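You operate a simulated robot arm through the tools that you are given. There is no shell and no other tool. Be economical: measure what you need, move in short steps, check, and stop when the job is done.

Carry out the task below with a simulated robot arm. There is one attempt and no reset: what you move stays moved.

TASK
Put the glasses case on top of the black book on the workbench top. Then fetch the jar and stand it in the floor of the spare bin. Then open the left bench drawer, put the hand roller in the inside of the left bench drawer, then shut the drawer. Then open the desk bottom drawer, take the eraser and put it in the desk's bottom drawer, then shut the drawer. Then put the polish jar with the latest date from the top of the desk on the workbench top. The order counts. Set down upright: jar, hand roller, polish jar.

Only the result counts: the job must be done as asked and must still hold three seconds after the hand-in. Knocking over, shifting, dropping, spilling or breaking anything else fails it.

THE ROBOT
A 7-joint arm with a fingered hand on a trunk, on a base that drives. Base frame: it is fixed to the floor where the robot stands at the start and does not move with it; the origin is under the middle of the robot, x ahead of it, y to its left, z up. Lengths are in m, angles in degrees, forces in N, time in s.
With the tool pointing down near the work surface it reaches from about 0.36 to 0.7 m from the robot's upright axis, wherever it stands. Its first joint turns from -69.0 to 172.0 degrees. Places, roughly: book [0.75, 0.25, 1]; desk bottom drawer [0.6, 3.9, 0.2]; desk's bottom drawer [0.7, 3.9, 0.1]; eraser (3x6x3 cm) [0.5, 0.8, 0.9]; floor of the spare bin [-3.2, 0, 0.6]; glasses case (6x16x4 cm) [0.5, 0, 0.9]; hand roller (6x5x8 cm) [0.6, 0.8, 0.9]; inside of the left bench drawer [0.7, 1.2, 0.7]; jar [0.75, 2, 1]; left bench drawer [0.6, 1.2, 0.7]; polish jar [0.5, 3.75, 0.75]; workbench top [0.7, 0.9, 0.9]. Payload 3.2 kg.
The TCP is the grasp point between the finger pads, 0.026 m short of the fingertips. In the tool frame z runs along the fingers and y along their closing line. Largest opening 0.088 m; the body of the gripper starts 0.03 m behind the TCP. The gripper is a hand of 5 fingers: y runs from the thumb to the fingers, the wrist lies at [-0.016, -0.108, -0.172] in the tool frame, and closing takes about 1.5 s.
Orientation is that of the tool frame in the base frame, as a unit quaternion [w, x, y, z]. With the fingers straight down and the wrist toward the robot, the tool's x, y and z point along [0, 1, 0], [1, 0, 0] and [0, 0, -1] of the base frame.

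THE INTERFACE
- The arm moves only by the tool drive_tool. Its argument "moves" is a list of rows, each an object (a shift or turn left out is 0, a gripper value left out holds the last) with "travel": the shift along the base's x, y, z in units of 30 mm (1.0 is 30 mm), a list of three; "delta_rot": the turn, a rotation vector about the base's x, y, z in units of 6 degrees (1.0 is 6 degrees), a list of three; "grip": the gripper command, from -1 (shut) to 1 (fully open), values between in proportion. In form: [{"travel": [dx, dy, dz], "delta_rot": [ax, ay, az], "grip": grip}, ...]. A call has 1 to 20 rows; each row shifts and turns the commanded pose from where the row before left it. A call with a number of a shift or a turn outside -1 to 1 is refused whole. Rows are played at 5 a second. More than 0.05 m and 8.6 degrees between two rows, or a gripper value outside its range, and nothing of the call is played. Where a pose cannot be reached the arm comes as near as it can. A force on the tool above 40 N (or 10 N above the force at the start of the call, whichever is more), or a blocked arm, ends the call early, and 0.2 s more pass. The fingers move at their own pace (about 0.072 m/s each) and stop on an object; they squeeze with about 27 N. The grip force told is the motor's: it shows also when the fingers shut on nothing. Time passes only in rows, and 0.2 s behind the last, so rows that do not move let the fingers close. It gives the time, the measured TCP pose, the force on the tool (base axes), the opening and the grip force at its end, in the units of the frame above (readings bear some noise), with the torque about the TCP (base axes, N m) and any sound that the robot's microphone picked up.
- Cameras (640 x 400 px; columns grow to the right, rows downward): "scene" is now at [0.1242, 0.0314, 1.3254]; the picture's right is [0.40, -0.92, 0.00], its down [-0.67, -0.29, -0.69] and it looks along [0.63, 0.27, -0.73] (base axes); focal length 249 px, centre (320, 200). "wrist" rides on the gripper at [0.067, -0.097, -0.117] in the tool frame; the picture's right is [-0.71, 0.33, -0.62], its down [-0.65, -0.65, 0.39] and it looks along [-0.28, 0.68, 0.68] (tool axes); focal length 234 px, centre (320, 200). There is no depth. A picture from a camera that has moved, and an enlarged one, comes with that camera's place and axes in the base frame and with its lens.
- snapshot(camera): a new picture of that camera. It takes no simulated time.
- lift_body(by): slides the trunk up (or, below 0, down) by that many m; the arm and the scene camera ride with it, the base frame stays. It gives what a move gives, with no picture.
- roll_base(legs): drives the robot by 1 to 6 legs, each [ahead, left, turn to the left] in m, m and degrees, along the robot's own axes; the way and the turn of a leg run together, so that a leg with both is an arc; at most 1.5 m and 180 degrees a leg. The arm and the cameras ride along, it lands a little off, and it stops where it bumps. It gives what a move gives.
- hand_shape(shape): the hand has 5 fingers and takes this shape, open, in about a second: jaw (thumb against the fingers, like two jaws); tri (thumb and two fingers); tip (a fingertip pinch); poke (one finger out to press); point (the index stretched); flat (the hand flat); cup (the hand cupped); fist (a fist). The gripper value then closes the fingers along that shape, each until it touches; the sizes above hold for jaw. It gives what a move gives, with no picture.
- head_to(pan, tilt): turns the head with the scene camera to pan (to the left, within 86 degrees either way) and tilt (down, from -29 to 69), counted from straight ahead of the robot. It gives what a move gives.
- zoom(camera, box): a new picture of the part [left, top, right, bottom] of that camera's present view, enlarged. It takes no simulated time.
- sign_off(): hands the job in; it is judged then, once.

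Work in short steps. Places have to be worked out from the pictures, the camera data and where the tool is seen: move nearer, look again, correct. Check each grasp and each placing, and mend what went wrong. You have 207 turns and 192 pictures in all, those below and enlarged ones among them. Open the gripper and draw the arm clear of the work before you hand the job in, unless the task says otherwise.

The tools are called after "Request:" as name(argument=value, ...) on one line, values as JSON. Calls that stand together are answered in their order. drive_tool: Moves the arm, as the interface text tells. Its arguments: {"type":"object","properties":{"moves":{"type":"array","items":{"type":"object","properties":{"travel":{"type":"array","items":{"type":"number"}},"delta_rot":{"type":"array","items":{"type":"number"}},"grip":{"type":"number"}}}}},"required":["moves"]} The other tools are called the same way: lift_body (by) slides the trunk up or down; hand_shape (shape) gives the hand a shape; roll_base (legs) drives the base; head_to (pan, tilt) turns the head that bears the scene camera; snapshot (camera) takes a picture; zoom (camera, box) takes an enlarged picture of a part of a camera's view; sign_off () hands the job in.

At the start:

```text
time: 0.0
tool_pos: [0.3551, 0.1694, 1.0539]
orientation: [0.0, 0.707, 0.708, 0.0]
force: [-0.4, 0.6, 0.1]
torque: [0.04, 0.01, 0.01]
gripper_width: 0.0875
grip_force: 0.1
shape: jaw
trunk travel left (down, up): [-0.65, 0.19]
robot x, y, heading: [0.0015, -0.0011, 0.3]
head pan, tilt: [23.5, 46.7]
```

scene: 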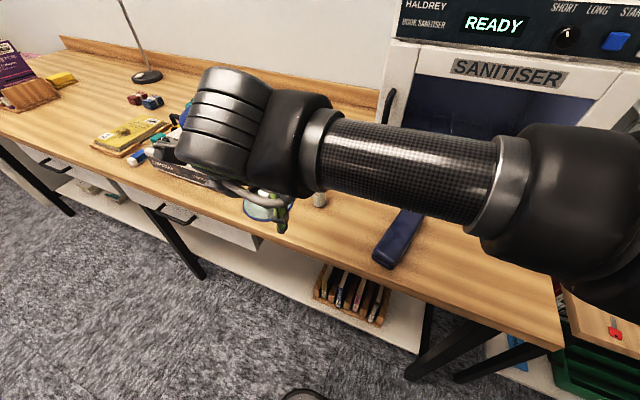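
wrist: 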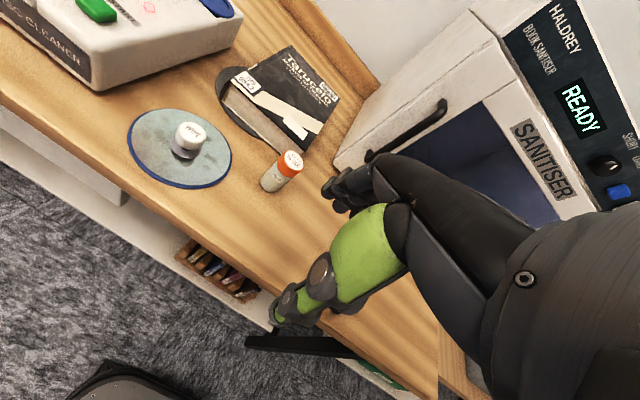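

I see the bench with the blue glasses case near the front edge; the arm hides the book. I look from a few head angles to get an overview.

Request:
head_to(pan=0, tilt=50)

Request:
snapshot(camera="scene")

Request:
head_to(pan=60, tilt=35)

Request:
snapshot(camera="scene")

```text
time: 0.9
tool_pos: [0.3549, 0.1699, 1.0551]
orientation: [0.0, 0.708, 0.706, 0.0]
force: [-0.3, 0.0, 0.5]
torque: [0.01, 0.0, 0.01]
gripper_width: 0.088
grip_force: 0.1
shape: jaw
trunk travel left (down, up): [-0.65, 0.19]
robot x, y, heading: [0.0001, -0.0034, -0.1]
head pan, tilt: [0.0, 50.0]
```

```text
189 pictures are left
camera scene: at [0.1279, -0.0004, 1.321], right [0.0, -1.0, 0.0], down [-0.77, 0.0, -0.64], along [0.64, 0.0, -0.77], focal length 249 px, centre (320, 200)
```

scene: 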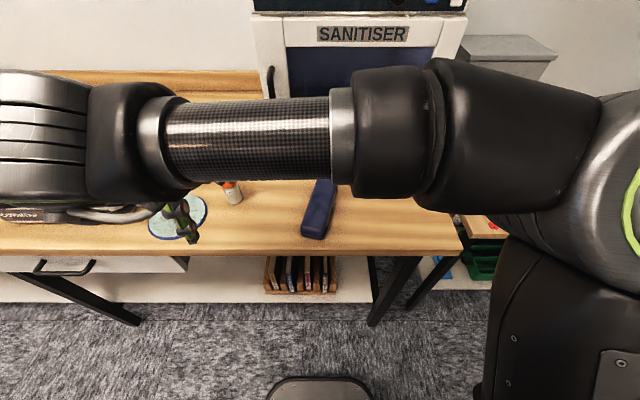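

```text
time: 2.2
tool_pos: [0.3548, 0.1702, 1.0552]
orientation: [0.0, 0.707, 0.707, -0.001]
force: [-0.3, 0.1, 0.2]
torque: [0.0, -0.02, 0.0]
gripper_width: 0.0878
grip_force: 0.0
shape: jaw
trunk travel left (down, up): [-0.65, 0.19]
robot x, y, heading: [0.0026, -0.0014, 0.2]
head pan, tilt: [60.0, 35.0]
```

```text
188 pictures are left
camera scene: at [0.095, 0.0757, 1.3427], right [0.87, -0.5, 0.0], down [-0.29, -0.5, -0.82], along [0.41, 0.71, -0.57], focal length 249 px, centre (320, 200)
```

scene: 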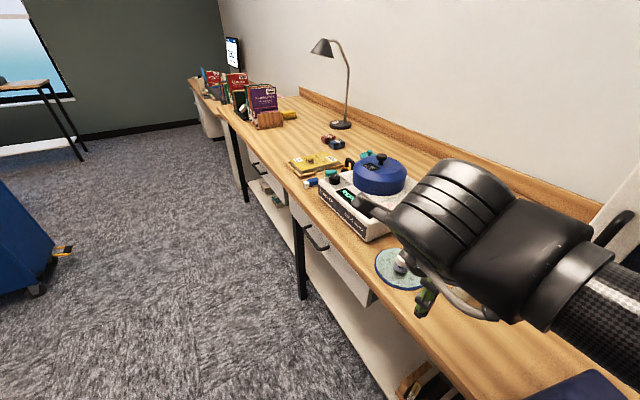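

The case lies about (0.43, 0.0), long along x, so I need the closing line along y. I raise the tool, turn it 90° about z and bring it over the case.

Request:
drive_tool(moves=[{"travel": [0, 0, 1], "grip": 1}, {"travel": [0.17, -0.38, 0.5], "delta_rot": [0, 0, 1]}, {"travel": [0.17, -0.38, 0], "delta_rot": [0, 0, 1]}, {"travel": [0.17, -0.38, 0], "delta_rot": [0, 0, 1]}, {"travel": [0.17, -0.38, 0], "delta_rot": [0, 0, 1]}, {"travel": [0.17, -0.38, 0], "delta_rot": [0, 0, 1]}, {"travel": [0.17, -0.38, 0], "delta_rot": [0, 0, 1]}, {"travel": [0.17, -0.38, 0], "delta_rot": [0, 0, 1]}, {"travel": [0.17, -0.38, 0], "delta_rot": [0, 0, 1]}, {"travel": [0.17, -0.38, 0], "delta_rot": [0, 0, 1]}, {"travel": [0.17, -0.38, 0], "delta_rot": [0, 0, 1]}, {"travel": [0.17, -0.38, 0], "delta_rot": [0, 0, 1]}, {"travel": [0.17, -0.38, 0], "delta_rot": [0, 0, 1]}, {"travel": [0.17, -0.38, 0], "delta_rot": [0, 0, 1]}, {"travel": [0.17, -0.38, 0], "delta_rot": [0, 0, 1]}, {"travel": [0.17, -0.38, 0], "delta_rot": [0, 0, 1]}])

Request:
head_to(pan=15, tilt=45)

Request:
snapshot(camera="scene")

Request:
snapshot(camera="wrist")

```text
time: 5.6
tool_pos: [0.3752, 0.0665, 1.0962]
orientation: [-0.001, 0.157, 0.988, 0.001]
force: [-0.3, 0.1, -0.3]
torque: [0.01, 0.01, 0.02]
gripper_width: 0.0881
grip_force: 0.1
shape: jaw
out of reach, approached as far as the arm can: row 12, 13, 14, 15, 16
trunk travel left (down, up): [-0.65, 0.19]
robot x, y, heading: [0.0003, 0.004, 0.0]
head pan, tilt: [60.0, 35.0]
```

```text
time: 6.7
tool_pos: [0.376, 0.066, 1.0969]
orientation: [0.0, 0.157, 0.988, 0.001]
force: [1.1, 1.4, -0.7]
torque: [0.01, -0.04, -0.03]
gripper_width: 0.0879
grip_force: 0.1
shape: jaw
trunk travel left (down, up): [-0.65, 0.19]
robot x, y, heading: [0.0006, 0.0005, -0.0]
head pan, tilt: [15.0, 45.0]
```

```text
187 pictures are left
camera scene: at [0.1295, 0.0206, 1.3279], right [0.26, -0.97, 0.0], down [-0.68, -0.18, -0.71], along [0.68, 0.18, -0.71], focal length 249 px, centre (320, 200)
```

scene: 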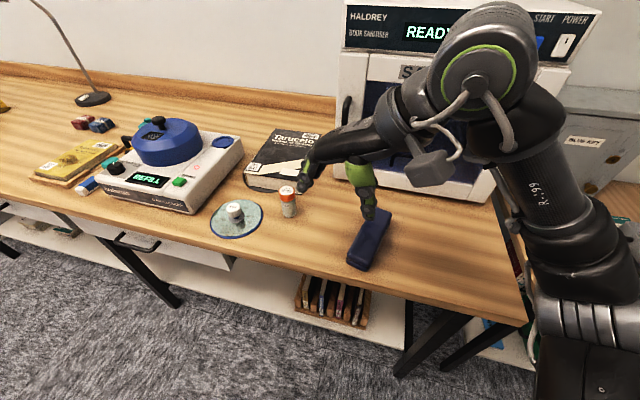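

```text
186 pictures are left
camera wrist: at [0.2824, -0.0054, 1.2135], right [0.78, 0.09, 0.62], down [0.41, -0.82, -0.39], along [0.48, 0.56, -0.68], focal length 234 px, centre (320, 200)
```

wrist: 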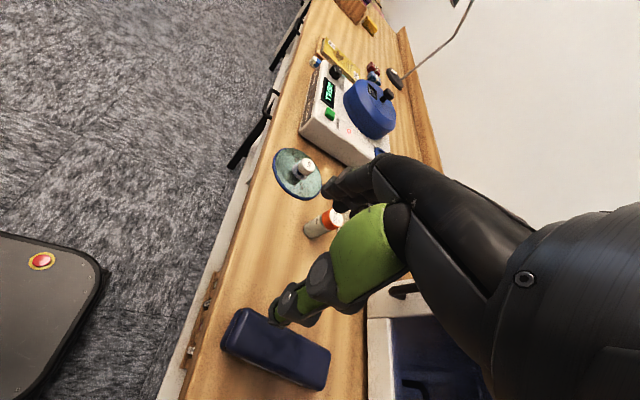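

Case centre is about (0.445, 0.0), turned about -9°; the full wrist turn was out of reach. I shift the base back and right a little so that the turn becomes reachable.

Request:
roll_base(legs=[[-0.08, -0.1, 0]])

Request:
drive_tool(moves=[{"delta_rot": [0, 0, 0.8]}, {"travel": [0.8, 0, 0], "delta_rot": [0, 0, 0.8]}, {"travel": [0.8, 0, 0]}, {"travel": [0.8, 0, 0]}])

Request:
snapshot(camera="scene")

Request:
snapshot(camera="wrist")

```text
time: 8.0
tool_pos: [0.3025, -0.0216, 1.0963]
orientation: [-0.001, 0.156, 0.988, 0.0]
force: [-0.6, -0.5, 0.3]
torque: [0.01, 0.0, -0.02]
gripper_width: 0.0878
grip_force: 0.2
shape: jaw
trunk travel left (down, up): [-0.65, 0.19]
robot x, y, heading: [-0.0723, -0.0868, 0.2]
head pan, tilt: [15.0, 45.0]
stopped in leg 1: the robot was blocked; the commanded pose is now the measured one
```

```text
time: 9.0
tool_pos: [0.2584, -0.0173, 1.1042]
orientation: [-0.001, 0.073, 0.997, 0.001]
force: [-0.8, 1.0, 0.5]
torque: [-0.01, 0.03, 0.0]
gripper_width: 0.0879
grip_force: 0.1
shape: jaw
out of reach, approached as far as the arm can: row 1, 2, 3, 4
trunk travel left (down, up): [-0.65, 0.19]
robot x, y, heading: [-0.0706, -0.0885, 0.1]
head pan, tilt: [15.0, 45.0]
```

```text
185 pictures are left
camera scene: at [0.0575, -0.0677, 1.3279], right [0.26, -0.96, 0.0], down [-0.68, -0.19, -0.71], along [0.68, 0.19, -0.71], focal length 249 px, centre (320, 200)
```

scene: 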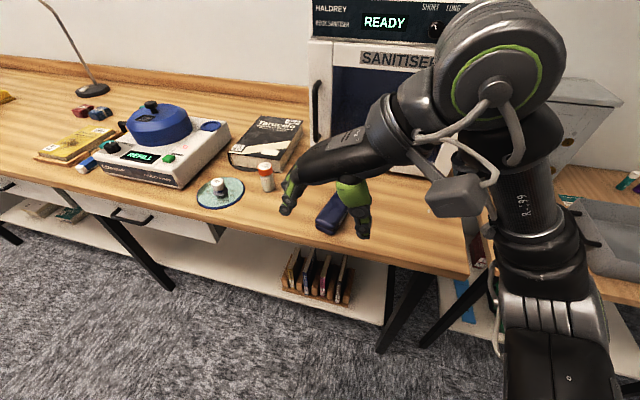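

```text
184 pictures are left
camera wrist: at [0.1783, -0.1033, 1.22], right [0.75, 0.22, 0.62], down [0.55, -0.74, -0.39], along [0.37, 0.63, -0.68], focal length 234 px, centre (320, 200)
```

wrist: 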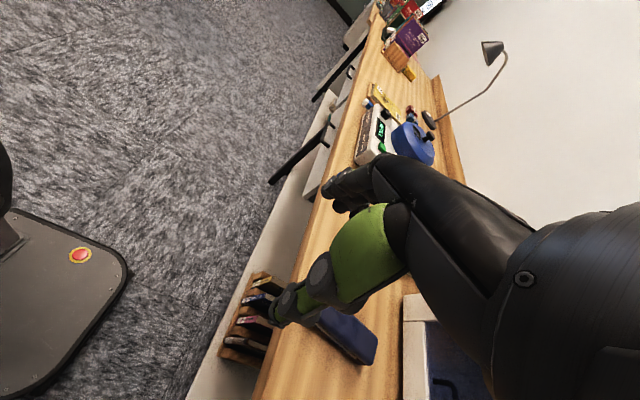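

Orientation is now as needed (81.6°) but x fell back. I push the tool ahead toward the case and see whether it is reachable.

Request:
drive_tool(moves=[{"travel": [1, 0, 0]}, {"travel": [1, 0, 0]}, {"travel": [1, 0, 0]}, {"travel": [0.5, 0, 0]}])

```text
time: 10.0
tool_pos: [0.2575, -0.0168, 1.1035]
orientation: [-0.001, 0.073, 0.997, 0.0]
force: [-0.7, 0.7, 0.2]
torque: [0.01, -0.01, -0.01]
gripper_width: 0.0878
grip_force: 0.1
shape: jaw
out of reach, approached as far as the arm can: row 1, 2, 3, 4
trunk travel left (down, up): [-0.65, 0.19]
robot x, y, heading: [-0.068, -0.0866, 0.4]
head pan, tilt: [15.0, 45.0]
```

The wrist limit stops this; I look to the right to see what blocked the base.

Request:
head_to(pan=-65, tilt=45)

Request:
snapshot(camera="scene")

Request:
head_to(pan=-80, tilt=20)

Request:
snapshot(camera="scene")

```text
time: 11.5
tool_pos: [0.2573, -0.0177, 1.1038]
orientation: [-0.002, 0.073, 0.997, 0.001]
force: [-0.4, -0.6, 0.2]
torque: [0.0, -0.01, 0.0]
gripper_width: 0.0879
grip_force: 0.0
shape: jaw
trunk travel left (down, up): [-0.65, 0.19]
robot x, y, heading: [-0.0719, -0.0896, 0.2]
head pan, tilt: [-65.0, 45.0]
```

```text
183 pictures are left
camera scene: at [0.0142, -0.1625, 1.3278], right [-0.9, -0.43, 0.0], down [-0.3, 0.64, -0.71], along [0.3, -0.64, -0.71], focal length 249 px, centre (320, 200)
```

scene: 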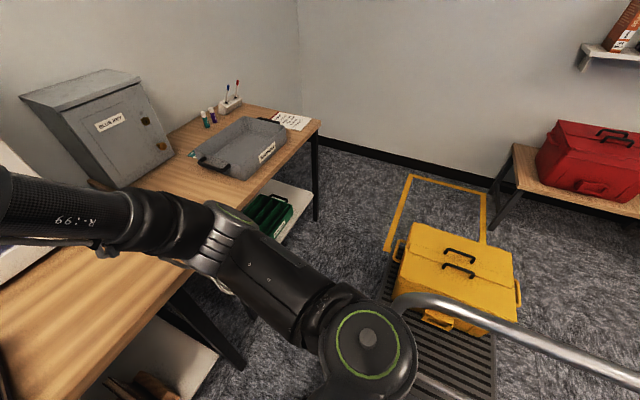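

```text
time: 12.4
tool_pos: [0.2577, -0.0171, 1.1039]
orientation: [-0.002, 0.073, 0.997, 0.001]
force: [0.5, -0.3, 0.0]
torque: [0.0, -0.02, 0.0]
gripper_width: 0.0878
grip_force: 0.1
shape: jaw
trunk travel left (down, up): [-0.65, 0.19]
robot x, y, heading: [-0.0685, -0.0866, 0.2]
head pan, tilt: [-80.0, 20.0]
```

```text
182 pictures are left
camera scene: at [-0.0039, -0.1806, 1.3664], right [-0.98, -0.18, 0.0], down [-0.06, 0.34, -0.94], along [0.17, -0.92, -0.34], focal length 249 px, centre (320, 200)
```

scene: 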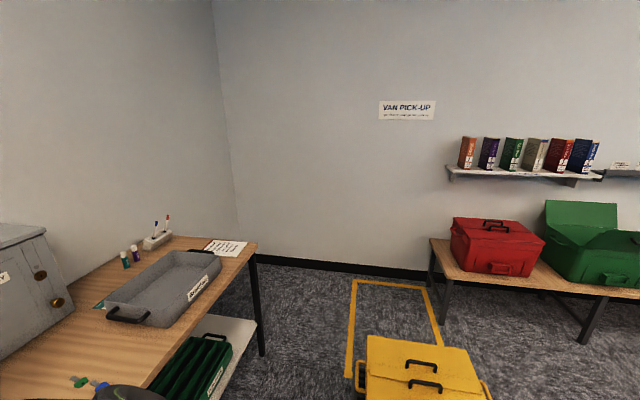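

A trolley with the yellow box is close on the right, so no more going right. I'll shift the base to the left instead and try the mirrored grasp (wrist to the left, yaw about -99°).

Request:
roll_base(legs=[[0.0, 0.3, 0]])

Request:
drive_tool(moves=[{"delta_rot": [0, 0, -1]}, {"delta_rot": [0, 0, -1], "travel": [0.3, 0, 0.3]}, {"delta_rot": [0, 0, -1], "travel": [0.3, 0, 0.3]}, {"delta_rot": [0, 0, -1], "travel": [0.3, 0, 0.3]}, {"delta_rot": [0, 0, -1], "travel": [0.3, 0, 0]}, {"delta_rot": [0, 0, -1], "travel": [0.3, 0, 0]}, {"delta_rot": [0, 0, -1], "travel": [0.3, 0, 0]}, {"delta_rot": [0, 0, -1], "travel": [0.3, 0, 0]}, {"delta_rot": [0, 0, -1], "travel": [0.3, 0, 0]}, {"delta_rot": [0, 0, -1], "travel": [0.3, 0, 0]}, {"delta_rot": [0, 0, -1], "travel": [0.3, 0, 0]}, {"delta_rot": [0, 0, -1], "travel": [0.3, 0, 0]}, {"delta_rot": [0, 0, -1], "travel": [0.3, 0, 0]}, {"delta_rot": [0, 0, -1], "travel": [0.3, 0, 0]}])

Request:
drive_tool(moves=[{"delta_rot": [0, 0, -1], "travel": [0, -0.5, 0]}, {"delta_rot": [0, 0, -1], "travel": [0, -0.5, 0]}, {"delta_rot": [0, 0, -1], "travel": [0, -0.5, 0]}, {"delta_rot": [0, 0, -1], "travel": [0, -0.5, 0]}, {"delta_rot": [0, 0, -1], "travel": [0, -0.5, 0]}, {"delta_rot": [0, 0, -1], "travel": [0, -0.5, 0]}, {"delta_rot": [0, 0, -1], "travel": [0, -0.5, 0]}, {"delta_rot": [0, 0, -1], "travel": [0, -0.5, 0]}, {"delta_rot": [0, 0, -1]}, {"delta_rot": [0, 0, -1]}, {"delta_rot": [0, 0, -1]}, {"delta_rot": [0, 0, -1]}])

```text
time: 14.5
tool_pos: [0.2586, 0.2829, 1.1038]
orientation: [-0.001, 0.076, 0.997, 0.0]
force: [-0.2, 0.3, 0.4]
torque: [-0.01, 0.0, -0.03]
gripper_width: 0.0878
grip_force: 0.0
shape: jaw
trunk travel left (down, up): [-0.65, 0.19]
robot x, y, heading: [-0.0687, 0.2124, 0.0]
head pan, tilt: [-80.0, 20.0]
```

```text
time: 17.5
tool_pos: [0.3757, 0.2825, 1.1297]
orientation: [0.0, 0.724, 0.69, 0.001]
force: [0.2, 0.2, -0.2]
torque: [0.02, 0.02, 0.02]
gripper_width: 0.088
grip_force: 0.0
shape: jaw
trunk travel left (down, up): [-0.65, 0.19]
robot x, y, heading: [-0.0766, 0.2145, -0.1]
head pan, tilt: [-80.0, 20.0]
```

```text
time: 20.1
tool_pos: [0.3749, 0.1631, 1.1297]
orientation: [0.001, 0.991, 0.132, 0.002]
force: [0.7, -0.3, 0.1]
torque: [-0.02, 0.02, -0.01]
gripper_width: 0.0881
grip_force: 0.0
shape: jaw
trunk travel left (down, up): [-0.65, 0.19]
robot x, y, heading: [-0.0711, 0.2155, -0.1]
head pan, tilt: [-80.0, 20.0]
```

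The mirrored turn works so far (yaw -75°). I finish the turn to -99° and move above the case.

Request:
drive_tool(moves=[{"delta_rot": [0, 0, -1], "travel": [0.4, -0.9, 0]}, {"delta_rot": [0, 0, -1], "travel": [0.4, -0.9, 0]}, {"delta_rot": [0, 0, -1], "travel": [0.4, -0.9, 0]}, {"delta_rot": [0, 0, -1], "travel": [0.4, -0.9, 0]}, {"travel": [0.4, -0.9, 0]}, {"travel": [0.33, -0.9, 0]}, {"travel": [0, 0, 0]}])

Request:
head_to(pan=-15, tilt=45)

Request:
snapshot(camera="scene")

Request:
snapshot(camera="wrist")

```text
time: 21.7
tool_pos: [0.445, 0.0009, 1.1293]
orientation: [0.001, 0.997, -0.076, 0.002]
force: [-0.2, -0.3, -0.5]
torque: [0.0, 0.03, 0.02]
gripper_width: 0.088
grip_force: 0.0
shape: jaw
trunk travel left (down, up): [-0.65, 0.19]
robot x, y, heading: [-0.0708, 0.2151, -0.1]
head pan, tilt: [-80.0, 20.0]
```

```text
time: 23.0
tool_pos: [0.4439, 0.0004, 1.13]
orientation: [0.001, 0.997, -0.076, 0.002]
force: [0.4, -0.5, -1.0]
torque: [0.01, 0.01, -0.04]
gripper_width: 0.0878
grip_force: 0.0
shape: jaw
trunk travel left (down, up): [-0.65, 0.19]
robot x, y, heading: [-0.0723, 0.2111, -0.1]
head pan, tilt: [-15.0, 45.0]
```

```text
181 pictures are left
camera scene: at [0.0576, 0.1912, 1.3279], right [-0.26, -0.97, 0.0], down [-0.68, 0.18, -0.71], along [0.68, -0.18, -0.71], focal length 249 px, centre (320, 200)
```

scene: 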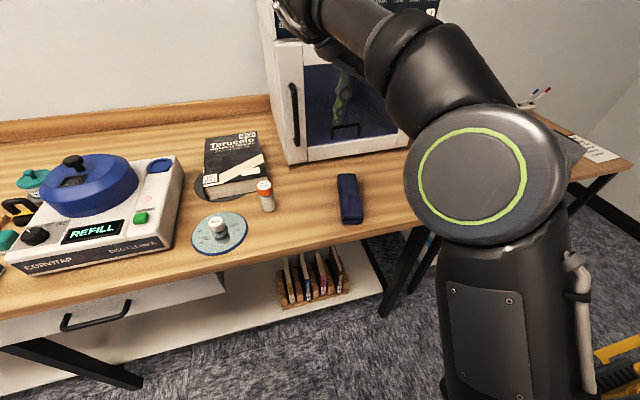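

```text
180 pictures are left
camera wrist: at [0.5253, 0.0879, 1.2464], right [-0.75, -0.22, 0.62], down [-0.54, 0.74, -0.39], along [-0.38, -0.63, -0.68], focal length 234 px, centre (320, 200)
```

wrist: 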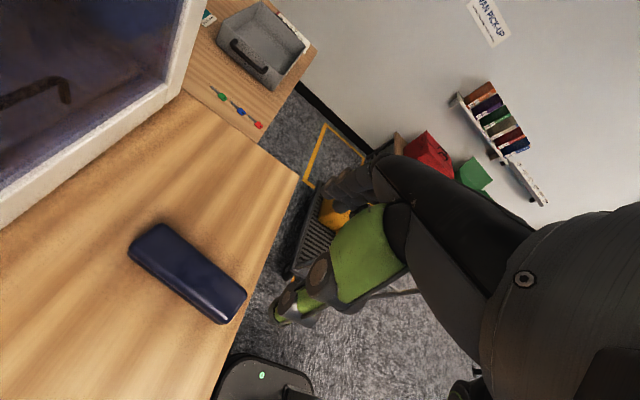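

By triangulating both cameras the case centre is about (0.481, 0.0), top at z≈0.865, yaw matches. I move above and descend to 0.95 to look.

Request:
drive_tool(moves=[{"travel": [0.6, 0, -0.5]}, {"travel": [0.6, -0.1, -0.5]}, {"travel": [0, 0, -1]}, {"travel": [0, 0, -1]}, {"travel": [0, 0, -1]}, {"travel": [0, 0, -1]}, {"travel": [0, 0, -1]}, {"travel": [0, 0, 0]}])

Request:
snapshot(camera="scene")

Request:
snapshot(camera="wrist")

```text
time: 24.8
tool_pos: [0.4826, 0.0004, 0.95]
orientation: [0.0, 0.997, -0.076, 0.002]
force: [-0.3, -0.3, 0.6]
torque: [-0.01, -0.01, 0.03]
gripper_width: 0.0879
grip_force: 0.1
shape: jaw
trunk travel left (down, up): [-0.65, 0.19]
robot x, y, heading: [-0.0708, 0.2127, -0.2]
head pan, tilt: [-15.0, 45.0]
```

```text
179 pictures are left
camera scene: at [0.0572, 0.1913, 1.3279], right [-0.26, -0.97, 0.0], down [-0.68, 0.18, -0.71], along [0.68, -0.18, -0.71], focal length 249 px, centre (320, 200)
```

scene: 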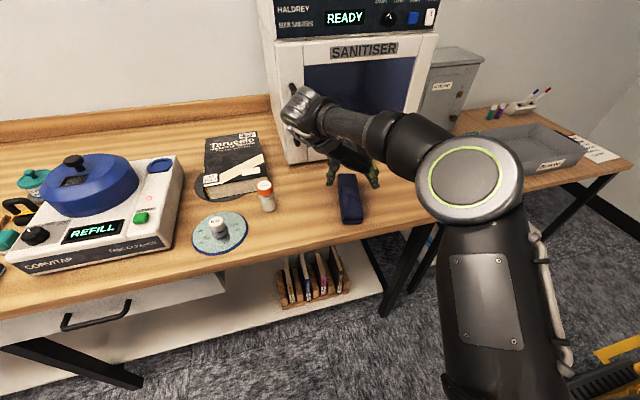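

```text
178 pictures are left
camera wrist: at [0.5623, 0.0865, 1.0665], right [-0.75, -0.22, 0.62], down [-0.54, 0.74, -0.39], along [-0.38, -0.63, -0.68], focal length 234 px, centre (320, 200)
```

wrist: 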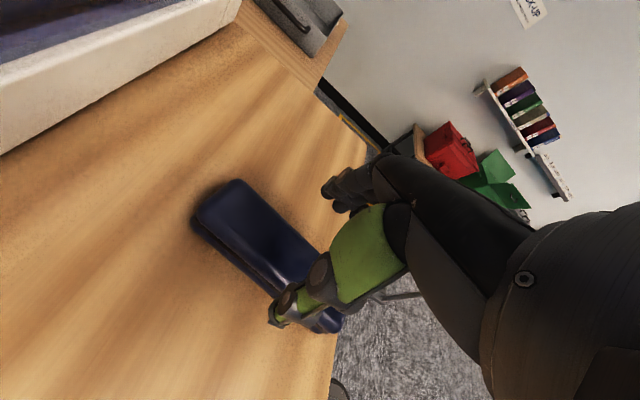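

The fingers straddle the case symmetrically. I descend to about 0.865 and close.

Request:
drive_tool(moves=[{"travel": [0, 0, -0.9]}, {"travel": [0, 0, -0.9]}, {"travel": [0, 0, -0.5]}, {"travel": [0, 0, -0.5]}, {"travel": [0, 0, 0]}])

Request:
snapshot(camera="wrist")

Request:
zoom(camera="scene", box=[260, 130, 440, 250])

```text
time: 25.8
tool_pos: [0.4842, -0.0025, 0.8838]
orientation: [0.005, 0.997, -0.077, 0.014]
force: [-4.5, 2.1, 21.1]
torque: [-0.33, 0.38, -0.19]
gripper_width: 0.0876
grip_force: 0.0
shape: jaw
trunk travel left (down, up): [-0.65, 0.19]
robot x, y, heading: [-0.0698, 0.212, 0.0]
head pan, tilt: [-15.0, 45.0]
stopped in row 4: the force on the tool passed its limit at 48 N (the readings are from after the stop); the commanded pose is now the measured one
```

```text
177 pictures are left
camera wrist: at [0.5619, 0.0863, 1.0026], right [-0.77, -0.21, 0.6], down [-0.53, 0.74, -0.41], along [-0.36, -0.64, -0.68], focal length 234 px, centre (320, 200)
```

wrist: 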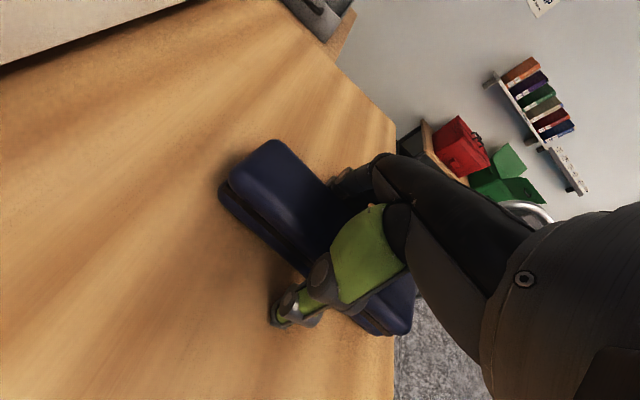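

```text
3.33 times, centred on (350, 190) of scene
camera zoom: at [0.0554, 0.193, 1.3284], right [-0.26, -0.97, 0.0], down [-0.68, 0.18, -0.71], along [0.68, -0.18, -0.71], focal length 829 px, centre (220, 233)
```

zoom: 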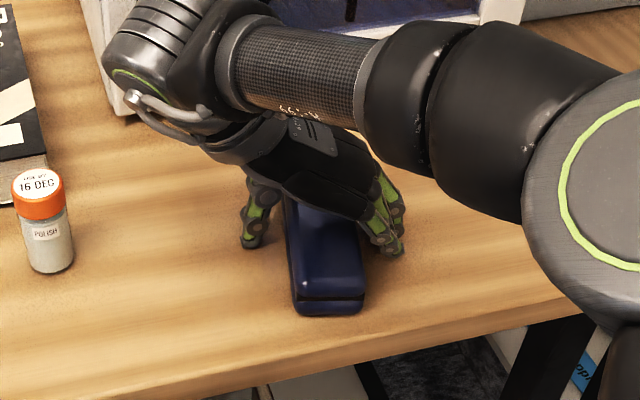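

Fingertips touched the bench (TCP 0.884, so bench z≈0.857). I lift 5 mm and close.

Request:
drive_tool(moves=[{"travel": [0, 0, 0.2]}, {"grip": -1}, {}, {}, {}, {}, {}, {}, {}, {}])

Request:
drive_tool(moves=[{"travel": [0, 0, 0.5]}, {"travel": [0, 0, 0.8]}, {"travel": [0, 0, 1]}, {"travel": [0, 0, 1]}, {}])

Request:
snapshot(camera="scene")

Request:
snapshot(camera="wrist")

```text
time: 28.0
tool_pos: [0.4831, -0.0038, 0.8864]
orientation: [0.002, 0.997, -0.078, 0.013]
force: [2.0, -4.0, 18.4]
torque: [-0.31, 0.12, 0.02]
gripper_width: 0.0608
grip_force: 27.1
shape: jaw
trunk travel left (down, up): [-0.65, 0.19]
robot x, y, heading: [-0.0716, 0.2114, 0.0]
head pan, tilt: [-15.0, 45.0]
```

```text
time: 29.2
tool_pos: [0.4857, -0.002, 0.9836]
orientation: [0.002, 0.997, -0.076, 0.01]
force: [-0.2, -0.5, -1.3]
torque: [0.0, 0.05, -0.03]
gripper_width: 0.0564
grip_force: 27.2
shape: jaw
trunk travel left (down, up): [-0.65, 0.19]
robot x, y, heading: [-0.0723, 0.2145, -0.3]
head pan, tilt: [-15.0, 45.0]
```

```text
175 pictures are left
camera scene: at [0.0583, 0.191, 1.3278], right [-0.26, -0.97, 0.0], down [-0.68, 0.18, -0.71], along [0.68, -0.18, -0.71], focal length 249 px, centre (320, 200)
```

scene: 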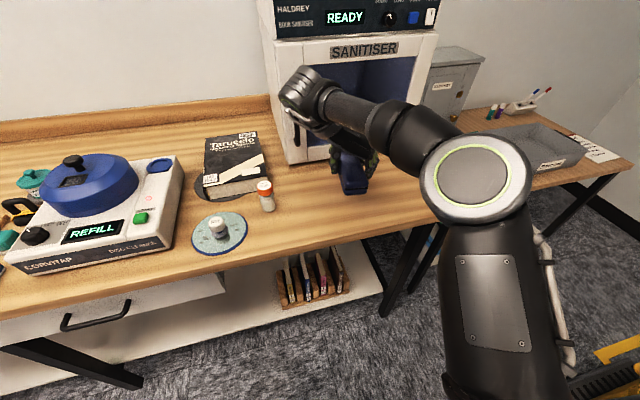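

```text
174 pictures are left
camera wrist: at [0.5639, 0.0852, 1.1009], right [-0.76, -0.21, 0.61], down [-0.53, 0.74, -0.4], along [-0.37, -0.63, -0.68], focal length 234 px, centre (320, 200)
```

wrist: 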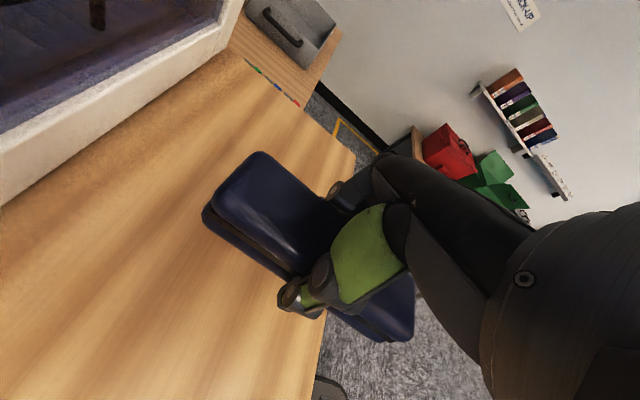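

The case is held. Now I zoom on the book to locate its top.

Request:
zoom(camera="scene", box=[170, 110, 300, 220])

```text
3.64 times, centred on (235, 165) of scene
camera zoom: at [0.0583, 0.191, 1.3278], right [-0.26, -0.97, 0.0], down [-0.68, 0.18, -0.71], along [0.68, -0.18, -0.71], focal length 904 px, centre (629, 327)
```

zoom: 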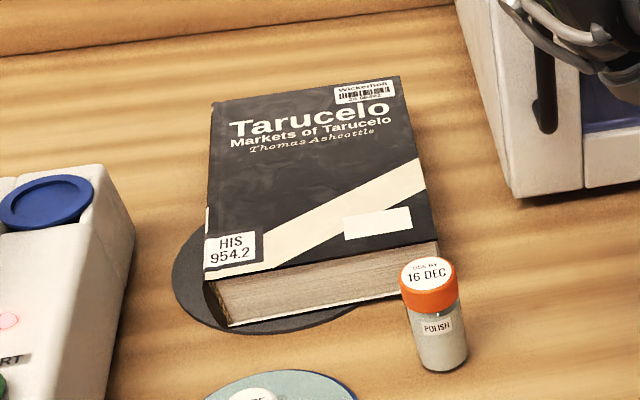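

The book top spans x .585–.827, y .20–.365, top z≈.905, centre (.706,.281). It is beyond reach from here, so I raise the tool and drive left, then ahead.

Request:
drive_tool(moves=[{"travel": [0, 0, 1]}, {"travel": [0, 0, 1]}, {"travel": [0, 0, 1]}, {"travel": [0, 0, 0.5]}])

Request:
roll_base(legs=[[0, 0.24, 0], [0.1, 0, 0]])

Request:
snapshot(camera="scene")

```text
time: 30.2
tool_pos: [0.4832, -0.0036, 1.0901]
orientation: [0.002, 0.997, -0.075, 0.011]
force: [0.3, -0.9, -1.4]
torque: [0.0, -0.02, 0.01]
gripper_width: 0.0565
grip_force: 26.8
shape: jaw
trunk travel left (down, up): [-0.65, 0.19]
robot x, y, heading: [-0.0714, 0.2106, 0.0]
head pan, tilt: [-15.0, 45.0]
```

```text
time: 32.8
tool_pos: [0.5835, 0.24, 1.0902]
orientation: [0.002, 0.997, -0.077, 0.012]
force: [-0.6, -0.3, -1.5]
torque: [-0.03, -0.02, 0.02]
gripper_width: 0.0567
grip_force: 26.9
shape: jaw
trunk travel left (down, up): [-0.65, 0.19]
robot x, y, heading: [0.0302, 0.4581, -0.1]
head pan, tilt: [-15.0, 45.0]
```

```text
172 pictures are left
camera scene: at [0.1588, 0.4358, 1.3278], right [-0.26, -0.97, 0.0], down [-0.68, 0.18, -0.71], along [0.68, -0.18, -0.71], focal length 249 px, centre (320, 200)
```

scene: 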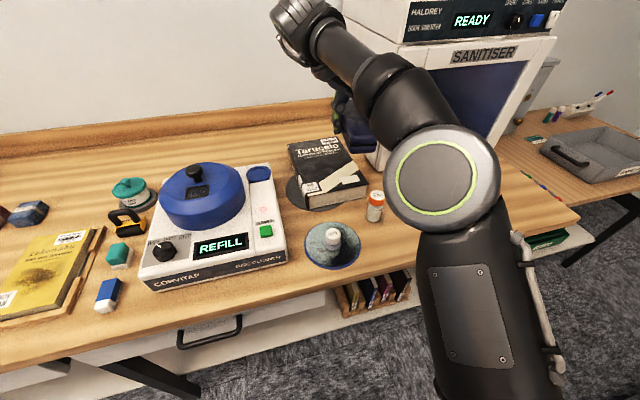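

I move above the book centre (0.69, 0.28).

Request:
drive_tool(moves=[{"travel": [0.5, 0.4, 0]}, {"travel": [0.8, 0.4, 0]}, {"travel": [0.8, 0.4, 0]}, {"travel": [0.8, 0.1, 0]}, {"travel": [0.6, 0, 0]}, {"travel": [0, 0, -1]}, {"travel": [0, 0, -1]}, {"travel": [0, 0, -1]}, {}])

Request:
snapshot(camera="scene")

Request:
snapshot(camera="wrist")

```text
time: 34.8
tool_pos: [0.6015, 0.2515, 0.9952]
orientation: [0.002, 0.997, -0.079, 0.013]
force: [0.6, 0.7, -1.0]
torque: [-0.06, 0.03, 0.01]
gripper_width: 0.0562
grip_force: 26.8
shape: jaw
out of reach, approached as far as the arm can: row 2, 3, 4, 5
trunk travel left (down, up): [-0.65, 0.19]
robot x, y, heading: [0.0274, 0.458, -0.1]
head pan, tilt: [-15.0, 45.0]
```

```text
171 pictures are left
camera scene: at [0.158, 0.4362, 1.3279], right [-0.26, -0.97, 0.0], down [-0.68, 0.18, -0.71], along [0.68, -0.18, -0.71], focal length 249 px, centre (320, 200)
```

scene: 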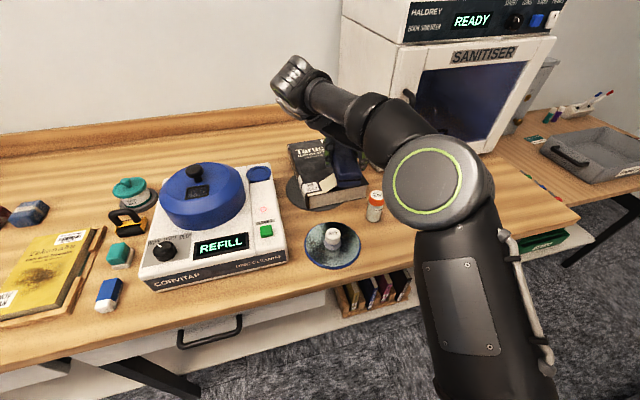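

```text
170 pictures are left
camera wrist: at [0.6799, 0.3393, 1.113], right [-0.76, -0.21, 0.61], down [-0.53, 0.74, -0.41], along [-0.37, -0.63, -0.68], focal length 234 px, centre (320, 200)
```

wrist: 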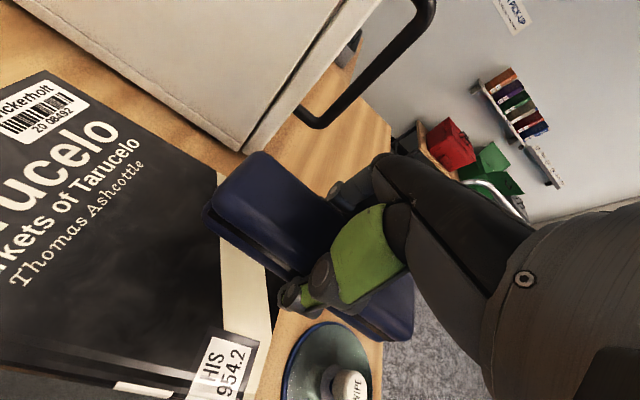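

Reach ends at x≈0.60 with this yaw. I shift y to 0.28, ease the yaw a bit, then drive the base ahead 6 cm.

Request:
drive_tool(moves=[{"travel": [0, 0.5, 0.5], "delta_rot": [0, 0, 1]}, {"travel": [0, 0.4, 0.5], "delta_rot": [0, 0, 1]}, {"travel": [0, 0, 0], "delta_rot": [0, 0, 0.5]}, {}])

Request:
roll_base(legs=[[0.06, 0, 0]])

Request:
drive_tool(moves=[{"travel": [0.5, 0, 0]}, {"travel": [0.5, 0, 0]}, {}])

Request:
snapshot(camera="scene")

```text
time: 35.8
tool_pos: [0.6012, 0.2798, 1.0259]
orientation: [0.001, 0.999, 0.053, 0.012]
force: [-1.5, 0.0, -1.0]
torque: [-0.01, -0.04, 0.02]
gripper_width: 0.0561
grip_force: 26.5
shape: jaw
trunk travel left (down, up): [-0.65, 0.19]
robot x, y, heading: [0.0295, 0.4565, -0.2]
head pan, tilt: [-15.0, 45.0]
```

```text
time: 36.7
tool_pos: [0.6626, 0.2804, 1.0257]
orientation: [0.001, 0.999, 0.053, 0.011]
force: [1.0, -0.6, -1.1]
torque: [-0.05, 0.01, 0.0]
gripper_width: 0.056
grip_force: 27.3
shape: jaw
trunk travel left (down, up): [-0.65, 0.19]
robot x, y, heading: [0.0919, 0.4578, -0.0]
head pan, tilt: [-15.0, 45.0]
```

```text
time: 37.5
tool_pos: [0.6926, 0.2789, 1.0276]
orientation: [0.001, 0.999, 0.053, 0.011]
force: [-0.3, 0.1, -0.6]
torque: [0.0, 0.01, -0.01]
gripper_width: 0.0558
grip_force: 27.0
shape: jaw
trunk travel left (down, up): [-0.65, 0.19]
robot x, y, heading: [0.0901, 0.4606, -0.1]
head pan, tilt: [-15.0, 45.0]
```

```text
169 pictures are left
camera scene: at [0.2182, 0.4356, 1.3279], right [-0.26, -0.97, 0.0], down [-0.68, 0.18, -0.71], along [0.68, -0.18, -0.71], focal length 249 px, centre (320, 200)
```

scene: 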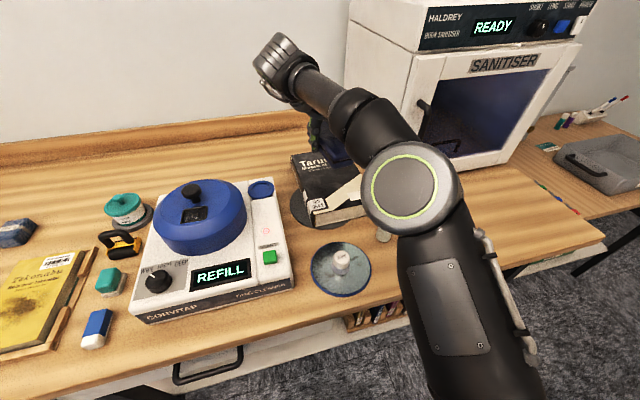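

Now at (0.693, 0.279). I lower to 0.955 and check.

Request:
drive_tool(moves=[{"travel": [0, 0, -0.8]}, {"travel": [0, 0, -0.8]}, {"travel": [0, 0, -0.8]}, {}])

Request:
snapshot(camera="wrist")

Request:
snapshot(camera="scene")

```text
time: 38.5
tool_pos: [0.6925, 0.2797, 0.9552]
orientation: [0.001, 0.999, 0.053, 0.012]
force: [0.3, -0.1, 0.1]
torque: [-0.03, -0.02, 0.02]
gripper_width: 0.0563
grip_force: 27.0
shape: jaw
trunk travel left (down, up): [-0.65, 0.19]
robot x, y, heading: [0.0874, 0.4565, -0.0]
head pan, tilt: [-15.0, 45.0]
```

```text
168 pictures are left
camera wrist: at [0.7474, 0.3848, 1.0716], right [-0.68, -0.4, 0.61], down [-0.71, 0.58, -0.41], along [-0.19, -0.71, -0.68], focal length 234 px, centre (320, 200)
```

wrist: 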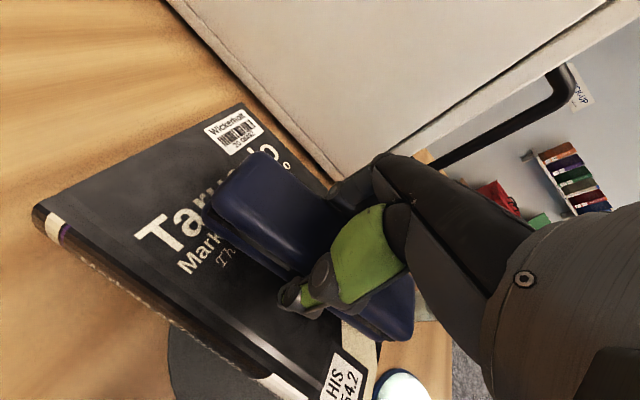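

```text
167 pictures are left
camera scene: at [0.2186, 0.436, 1.3279], right [-0.26, -0.97, 0.0], down [-0.68, 0.18, -0.71], along [0.68, -0.18, -0.71], focal length 249 px, centre (320, 200)
```

scene: 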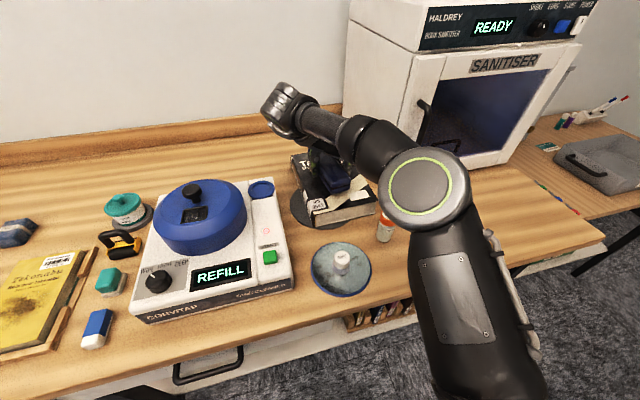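

Case lies over the book, slightly forward; I nudge +1.2 cm in x and +0.6 cm in y and lower to contact.

Request:
drive_tool(moves=[{"travel": [0.4, 0.2, 0]}, {"travel": [0, 0, -0.35]}, {"travel": [0, 0, -0.2]}, {"travel": [0, 0, -0.15]}, {}])

```text
time: 39.7
tool_pos: [0.7028, 0.2857, 0.9397]
orientation: [0.002, 0.998, 0.052, 0.017]
force: [6.2, -1.7, 27.2]
torque: [-0.02, -0.01, 0.0]
gripper_width: 0.0561
grip_force: 26.9
shape: jaw
trunk travel left (down, up): [-0.65, 0.19]
robot x, y, heading: [0.0887, 0.4567, 0.0]
head pan, tilt: [-15.0, 45.0]
```

Contact at 0.940, as expected. I raise a hair, release, wait and lift straight up.

Request:
drive_tool(moves=[{"travel": [0, 0, 0.12]}, {"grip": 0.4}, {}, {"grip": 1}, {}, {}, {}, {"travel": [0, 0, 0.5]}, {"travel": [0, 0, 0.8]}, {"travel": [0, 0, 1]}, {"travel": [0, 0, 1]}, {"travel": [0, 0, 1]}, {"travel": [0, 0, 1]}])

Request:
snapshot(camera="scene")

Request:
snapshot(camera="wrist")

```text
time: 42.5
tool_pos: [0.6816, 0.2882, 1.0896]
orientation: [0.001, 0.998, 0.054, 0.011]
force: [-0.4, 0.9, -0.6]
torque: [0.01, -0.02, -0.02]
gripper_width: 0.0878
grip_force: 0.2
shape: jaw
out of reach, approached as far as the arm can: row 12, 13
trunk travel left (down, up): [-0.65, 0.19]
robot x, y, heading: [0.0907, 0.4596, 0.3]
head pan, tilt: [-15.0, 45.0]
```

```text
166 pictures are left
camera scene: at [0.2181, 0.4363, 1.3279], right [-0.26, -0.97, 0.0], down [-0.68, 0.18, -0.71], along [0.68, -0.18, -0.71], focal length 249 px, centre (320, 200)
```

scene: 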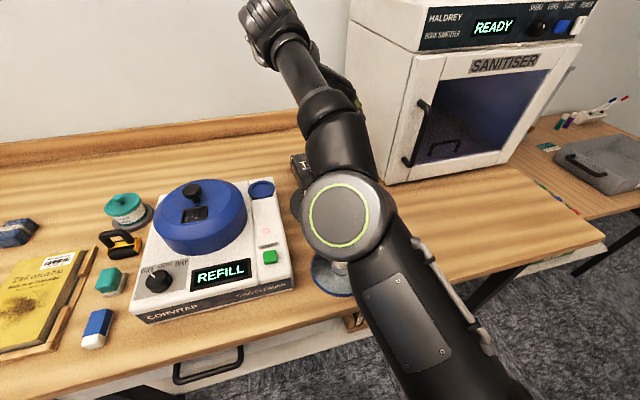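

```text
165 pictures are left
camera wrist: at [0.7357, 0.3927, 1.2068], right [-0.68, -0.4, 0.61], down [-0.71, 0.58, -0.41], along [-0.19, -0.71, -0.68], focal length 234 px, centre (320, 200)
```

wrist: 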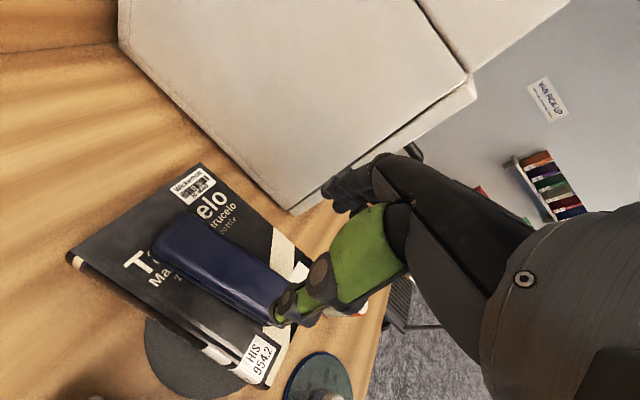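

The case rests fully on the book. I retract the arm toward the robot with yaw back to about 0, then back the base off.

Request:
drive_tool(moves=[{"travel": [-1, 0, 0.3], "delta_rot": [0, 0, 1]}, {"travel": [-1, 0, 0.3], "delta_rot": [0, 0, 1]}, {"travel": [-1, 0.3, 0.3], "delta_rot": [0, 0, 1]}, {"travel": [-1, 0.3, 0.3], "delta_rot": [0, 0, 1]}, {"travel": [-1, 0.3, 0.3], "delta_rot": [0, 0, 1]}, {"travel": [-0.5, 0.5, 0.3], "delta_rot": [0, 0, 1]}, {"travel": [0, 0.8, 0], "delta_rot": [0, 0, 1]}, {"travel": [0, 0.8, 0], "delta_rot": [0, 0, 1]}, {"travel": [0, 0.8, 0], "delta_rot": [0, 0, 1]}, {"travel": [0, 0.8, 0], "delta_rot": [0, 0, 1]}, {"travel": [0, 0.8, 0], "delta_rot": [0, 0, 1]}, {"travel": [0, 0.8, 0], "delta_rot": [0, 0, 1]}])

Request:
roll_base(legs=[[-0.25, 0, 0]])

Request:
head_to(pan=50, tilt=30)

Request:
snapshot(camera="scene")

```text
time: 45.1
tool_pos: [0.6802, 0.4657, 1.1462]
orientation: [-0.006, 0.877, 0.481, 0.006]
force: [0.1, -0.3, 0.6]
torque: [0.0, 0.02, 0.05]
gripper_width: 0.0878
grip_force: 0.0
shape: jaw
out of reach, approached as far as the arm can: row 1, 2, 3, 4, 5, 6, 7, 9
trunk travel left (down, up): [-0.65, 0.19]
robot x, y, heading: [0.0892, 0.4596, -0.3]
head pan, tilt: [-15.0, 45.0]
```

```text
time: 47.0
tool_pos: [0.4272, 0.4666, 1.1497]
orientation: [-0.005, 0.876, 0.482, 0.009]
force: [0.2, 0.1, 0.0]
torque: [-0.03, -0.03, 0.0]
gripper_width: 0.0875
grip_force: 0.1
shape: jaw
trunk travel left (down, up): [-0.65, 0.19]
robot x, y, heading: [-0.162, 0.458, -0.0]
head pan, tilt: [-15.0, 45.0]
```

```text
time: 48.3
tool_pos: [0.4288, 0.4651, 1.1485]
orientation: [-0.007, 0.877, 0.481, 0.01]
force: [-0.8, 0.1, -0.1]
torque: [0.01, 0.0, -0.02]
gripper_width: 0.088
grip_force: 0.1
shape: jaw
trunk travel left (down, up): [-0.65, 0.19]
robot x, y, heading: [-0.1619, 0.457, 0.0]
head pan, tilt: [50.0, 30.0]
```

```text
164 pictures are left
camera scene: at [-0.0531, 0.5265, 1.3504], right [0.77, -0.64, 0.0], down [-0.32, -0.38, -0.87], along [0.56, 0.66, -0.5], focal length 249 px, centre (320, 200)
```

scene: 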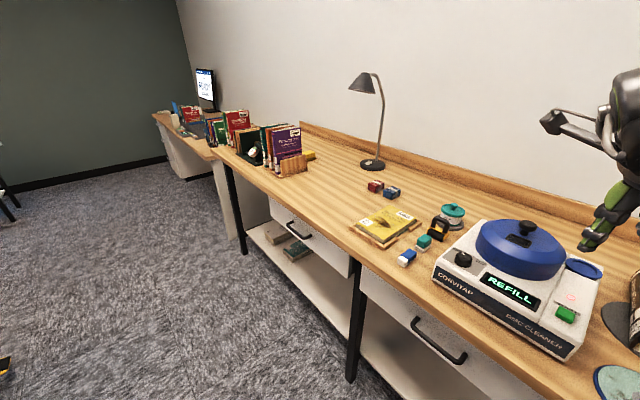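

Arm clear of the bench objects. I retract the tool further and drive left to around y=1.85 to look for the jar.

Request:
drive_tool(moves=[{"travel": [-0.8, 0, 0.1], "delta_rot": [0, 0, 1]}, {"travel": [-0.8, 0, 0.1], "delta_rot": [0, 0, 1]}, {"travel": [-0.8, 0, 0.1], "delta_rot": [0, 0, 1]}, {"travel": [-0.8, 0, 0.1], "delta_rot": [0, 0, 1]}, {"travel": [-0.8, 0, 0], "delta_rot": [0, 0, 1]}, {"travel": [-0.4, 0, 0], "delta_rot": [0, 0, 1]}])

Request:
roll_base(legs=[[0, 1.3, 0]])

Request:
head_to(pan=15, tilt=30)

Request:
snapshot(camera="scene")

```text
time: 49.7
tool_pos: [0.4041, 0.4904, 1.1953]
orientation: [-0.012, 0.778, 0.629, 0.003]
force: [-0.2, -0.5, -0.9]
torque: [0.0, 0.05, 0.01]
gripper_width: 0.088
grip_force: 0.0
shape: jaw
out of reach, approached as far as the arm can: row 1, 2, 3, 4, 5, 6
trunk travel left (down, up): [-0.65, 0.19]
robot x, y, heading: [-0.1629, 0.4589, 0.0]
head pan, tilt: [50.0, 30.0]
```

```text
time: 56.1
tool_pos: [0.3904, 1.7758, 1.1997]
orientation: [-0.012, 0.772, 0.635, 0.008]
force: [-1.0, -0.1, 1.2]
torque: [0.03, -0.03, 0.04]
gripper_width: 0.0879
grip_force: 0.1
shape: jaw
trunk travel left (down, up): [-0.65, 0.19]
robot x, y, heading: [-0.1733, 1.7347, 0.7]
head pan, tilt: [50.0, 30.0]
```

```text
time: 57.1
tool_pos: [0.3903, 1.7737, 1.1987]
orientation: [-0.013, 0.773, 0.634, 0.008]
force: [0.4, -0.4, -0.4]
torque: [0.0, 0.05, 0.0]
gripper_width: 0.0879
grip_force: 0.1
shape: jaw
trunk travel left (down, up): [-0.65, 0.19]
robot x, y, heading: [-0.1752, 1.7309, 0.8]
head pan, tilt: [15.0, 30.0]
```

```text
163 pictures are left
camera scene: at [-0.0348, 1.7587, 1.3505], right [0.28, -0.96, 0.0], down [-0.48, -0.14, -0.87], along [0.83, 0.24, -0.5], focal length 249 px, centre (320, 200)
```

scene: 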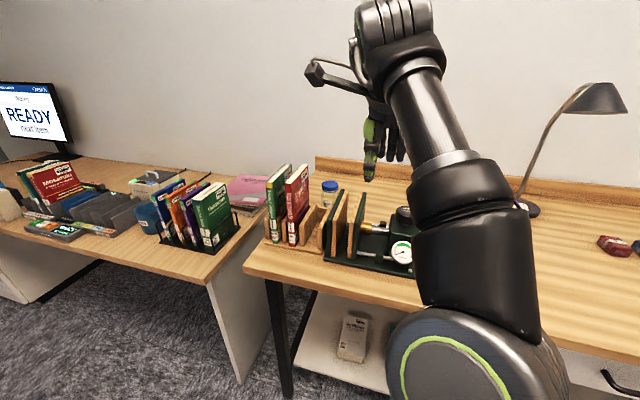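

A small jar with a blue lid appears behind the book holder at (330,190). I zoom in.

Request:
zoom(camera="scene", box=[250, 150, 420, 280])

Request:
snapshot(camera="wrist")

```text
3.08 times, centred on (335, 215) of scene
camera zoom: at [-0.0348, 1.7587, 1.3505], right [0.28, -0.96, 0.0], down [-0.48, -0.14, -0.87], along [0.83, 0.24, -0.5], focal length 765 px, centre (274, 154)
```

zoom: 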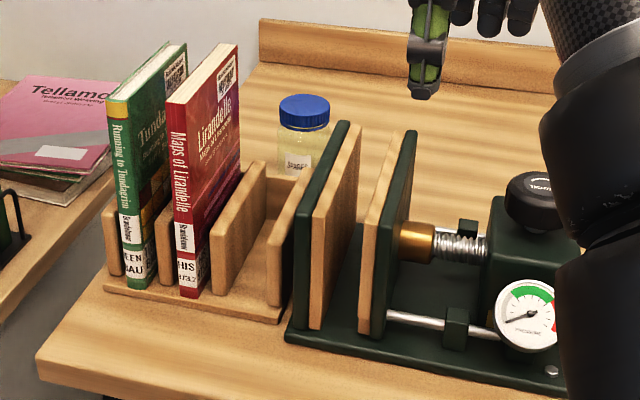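

```text
161 pictures are left
camera wrist: at [0.3091, 1.8552, 1.3185], right [0.19, -0.78, 0.6], down [-0.77, -0.5, -0.4], along [0.61, -0.39, -0.69], focal length 234 px, centre (320, 200)
```

wrist: 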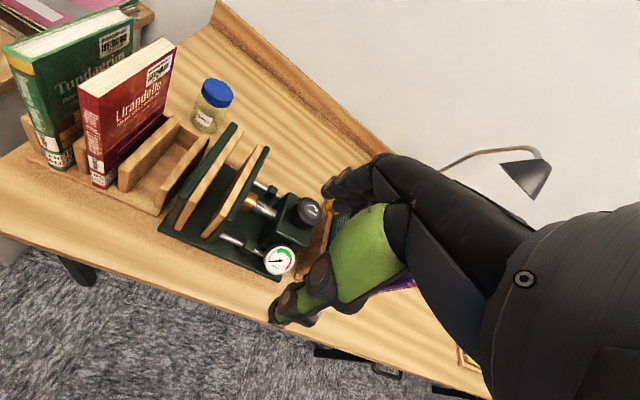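

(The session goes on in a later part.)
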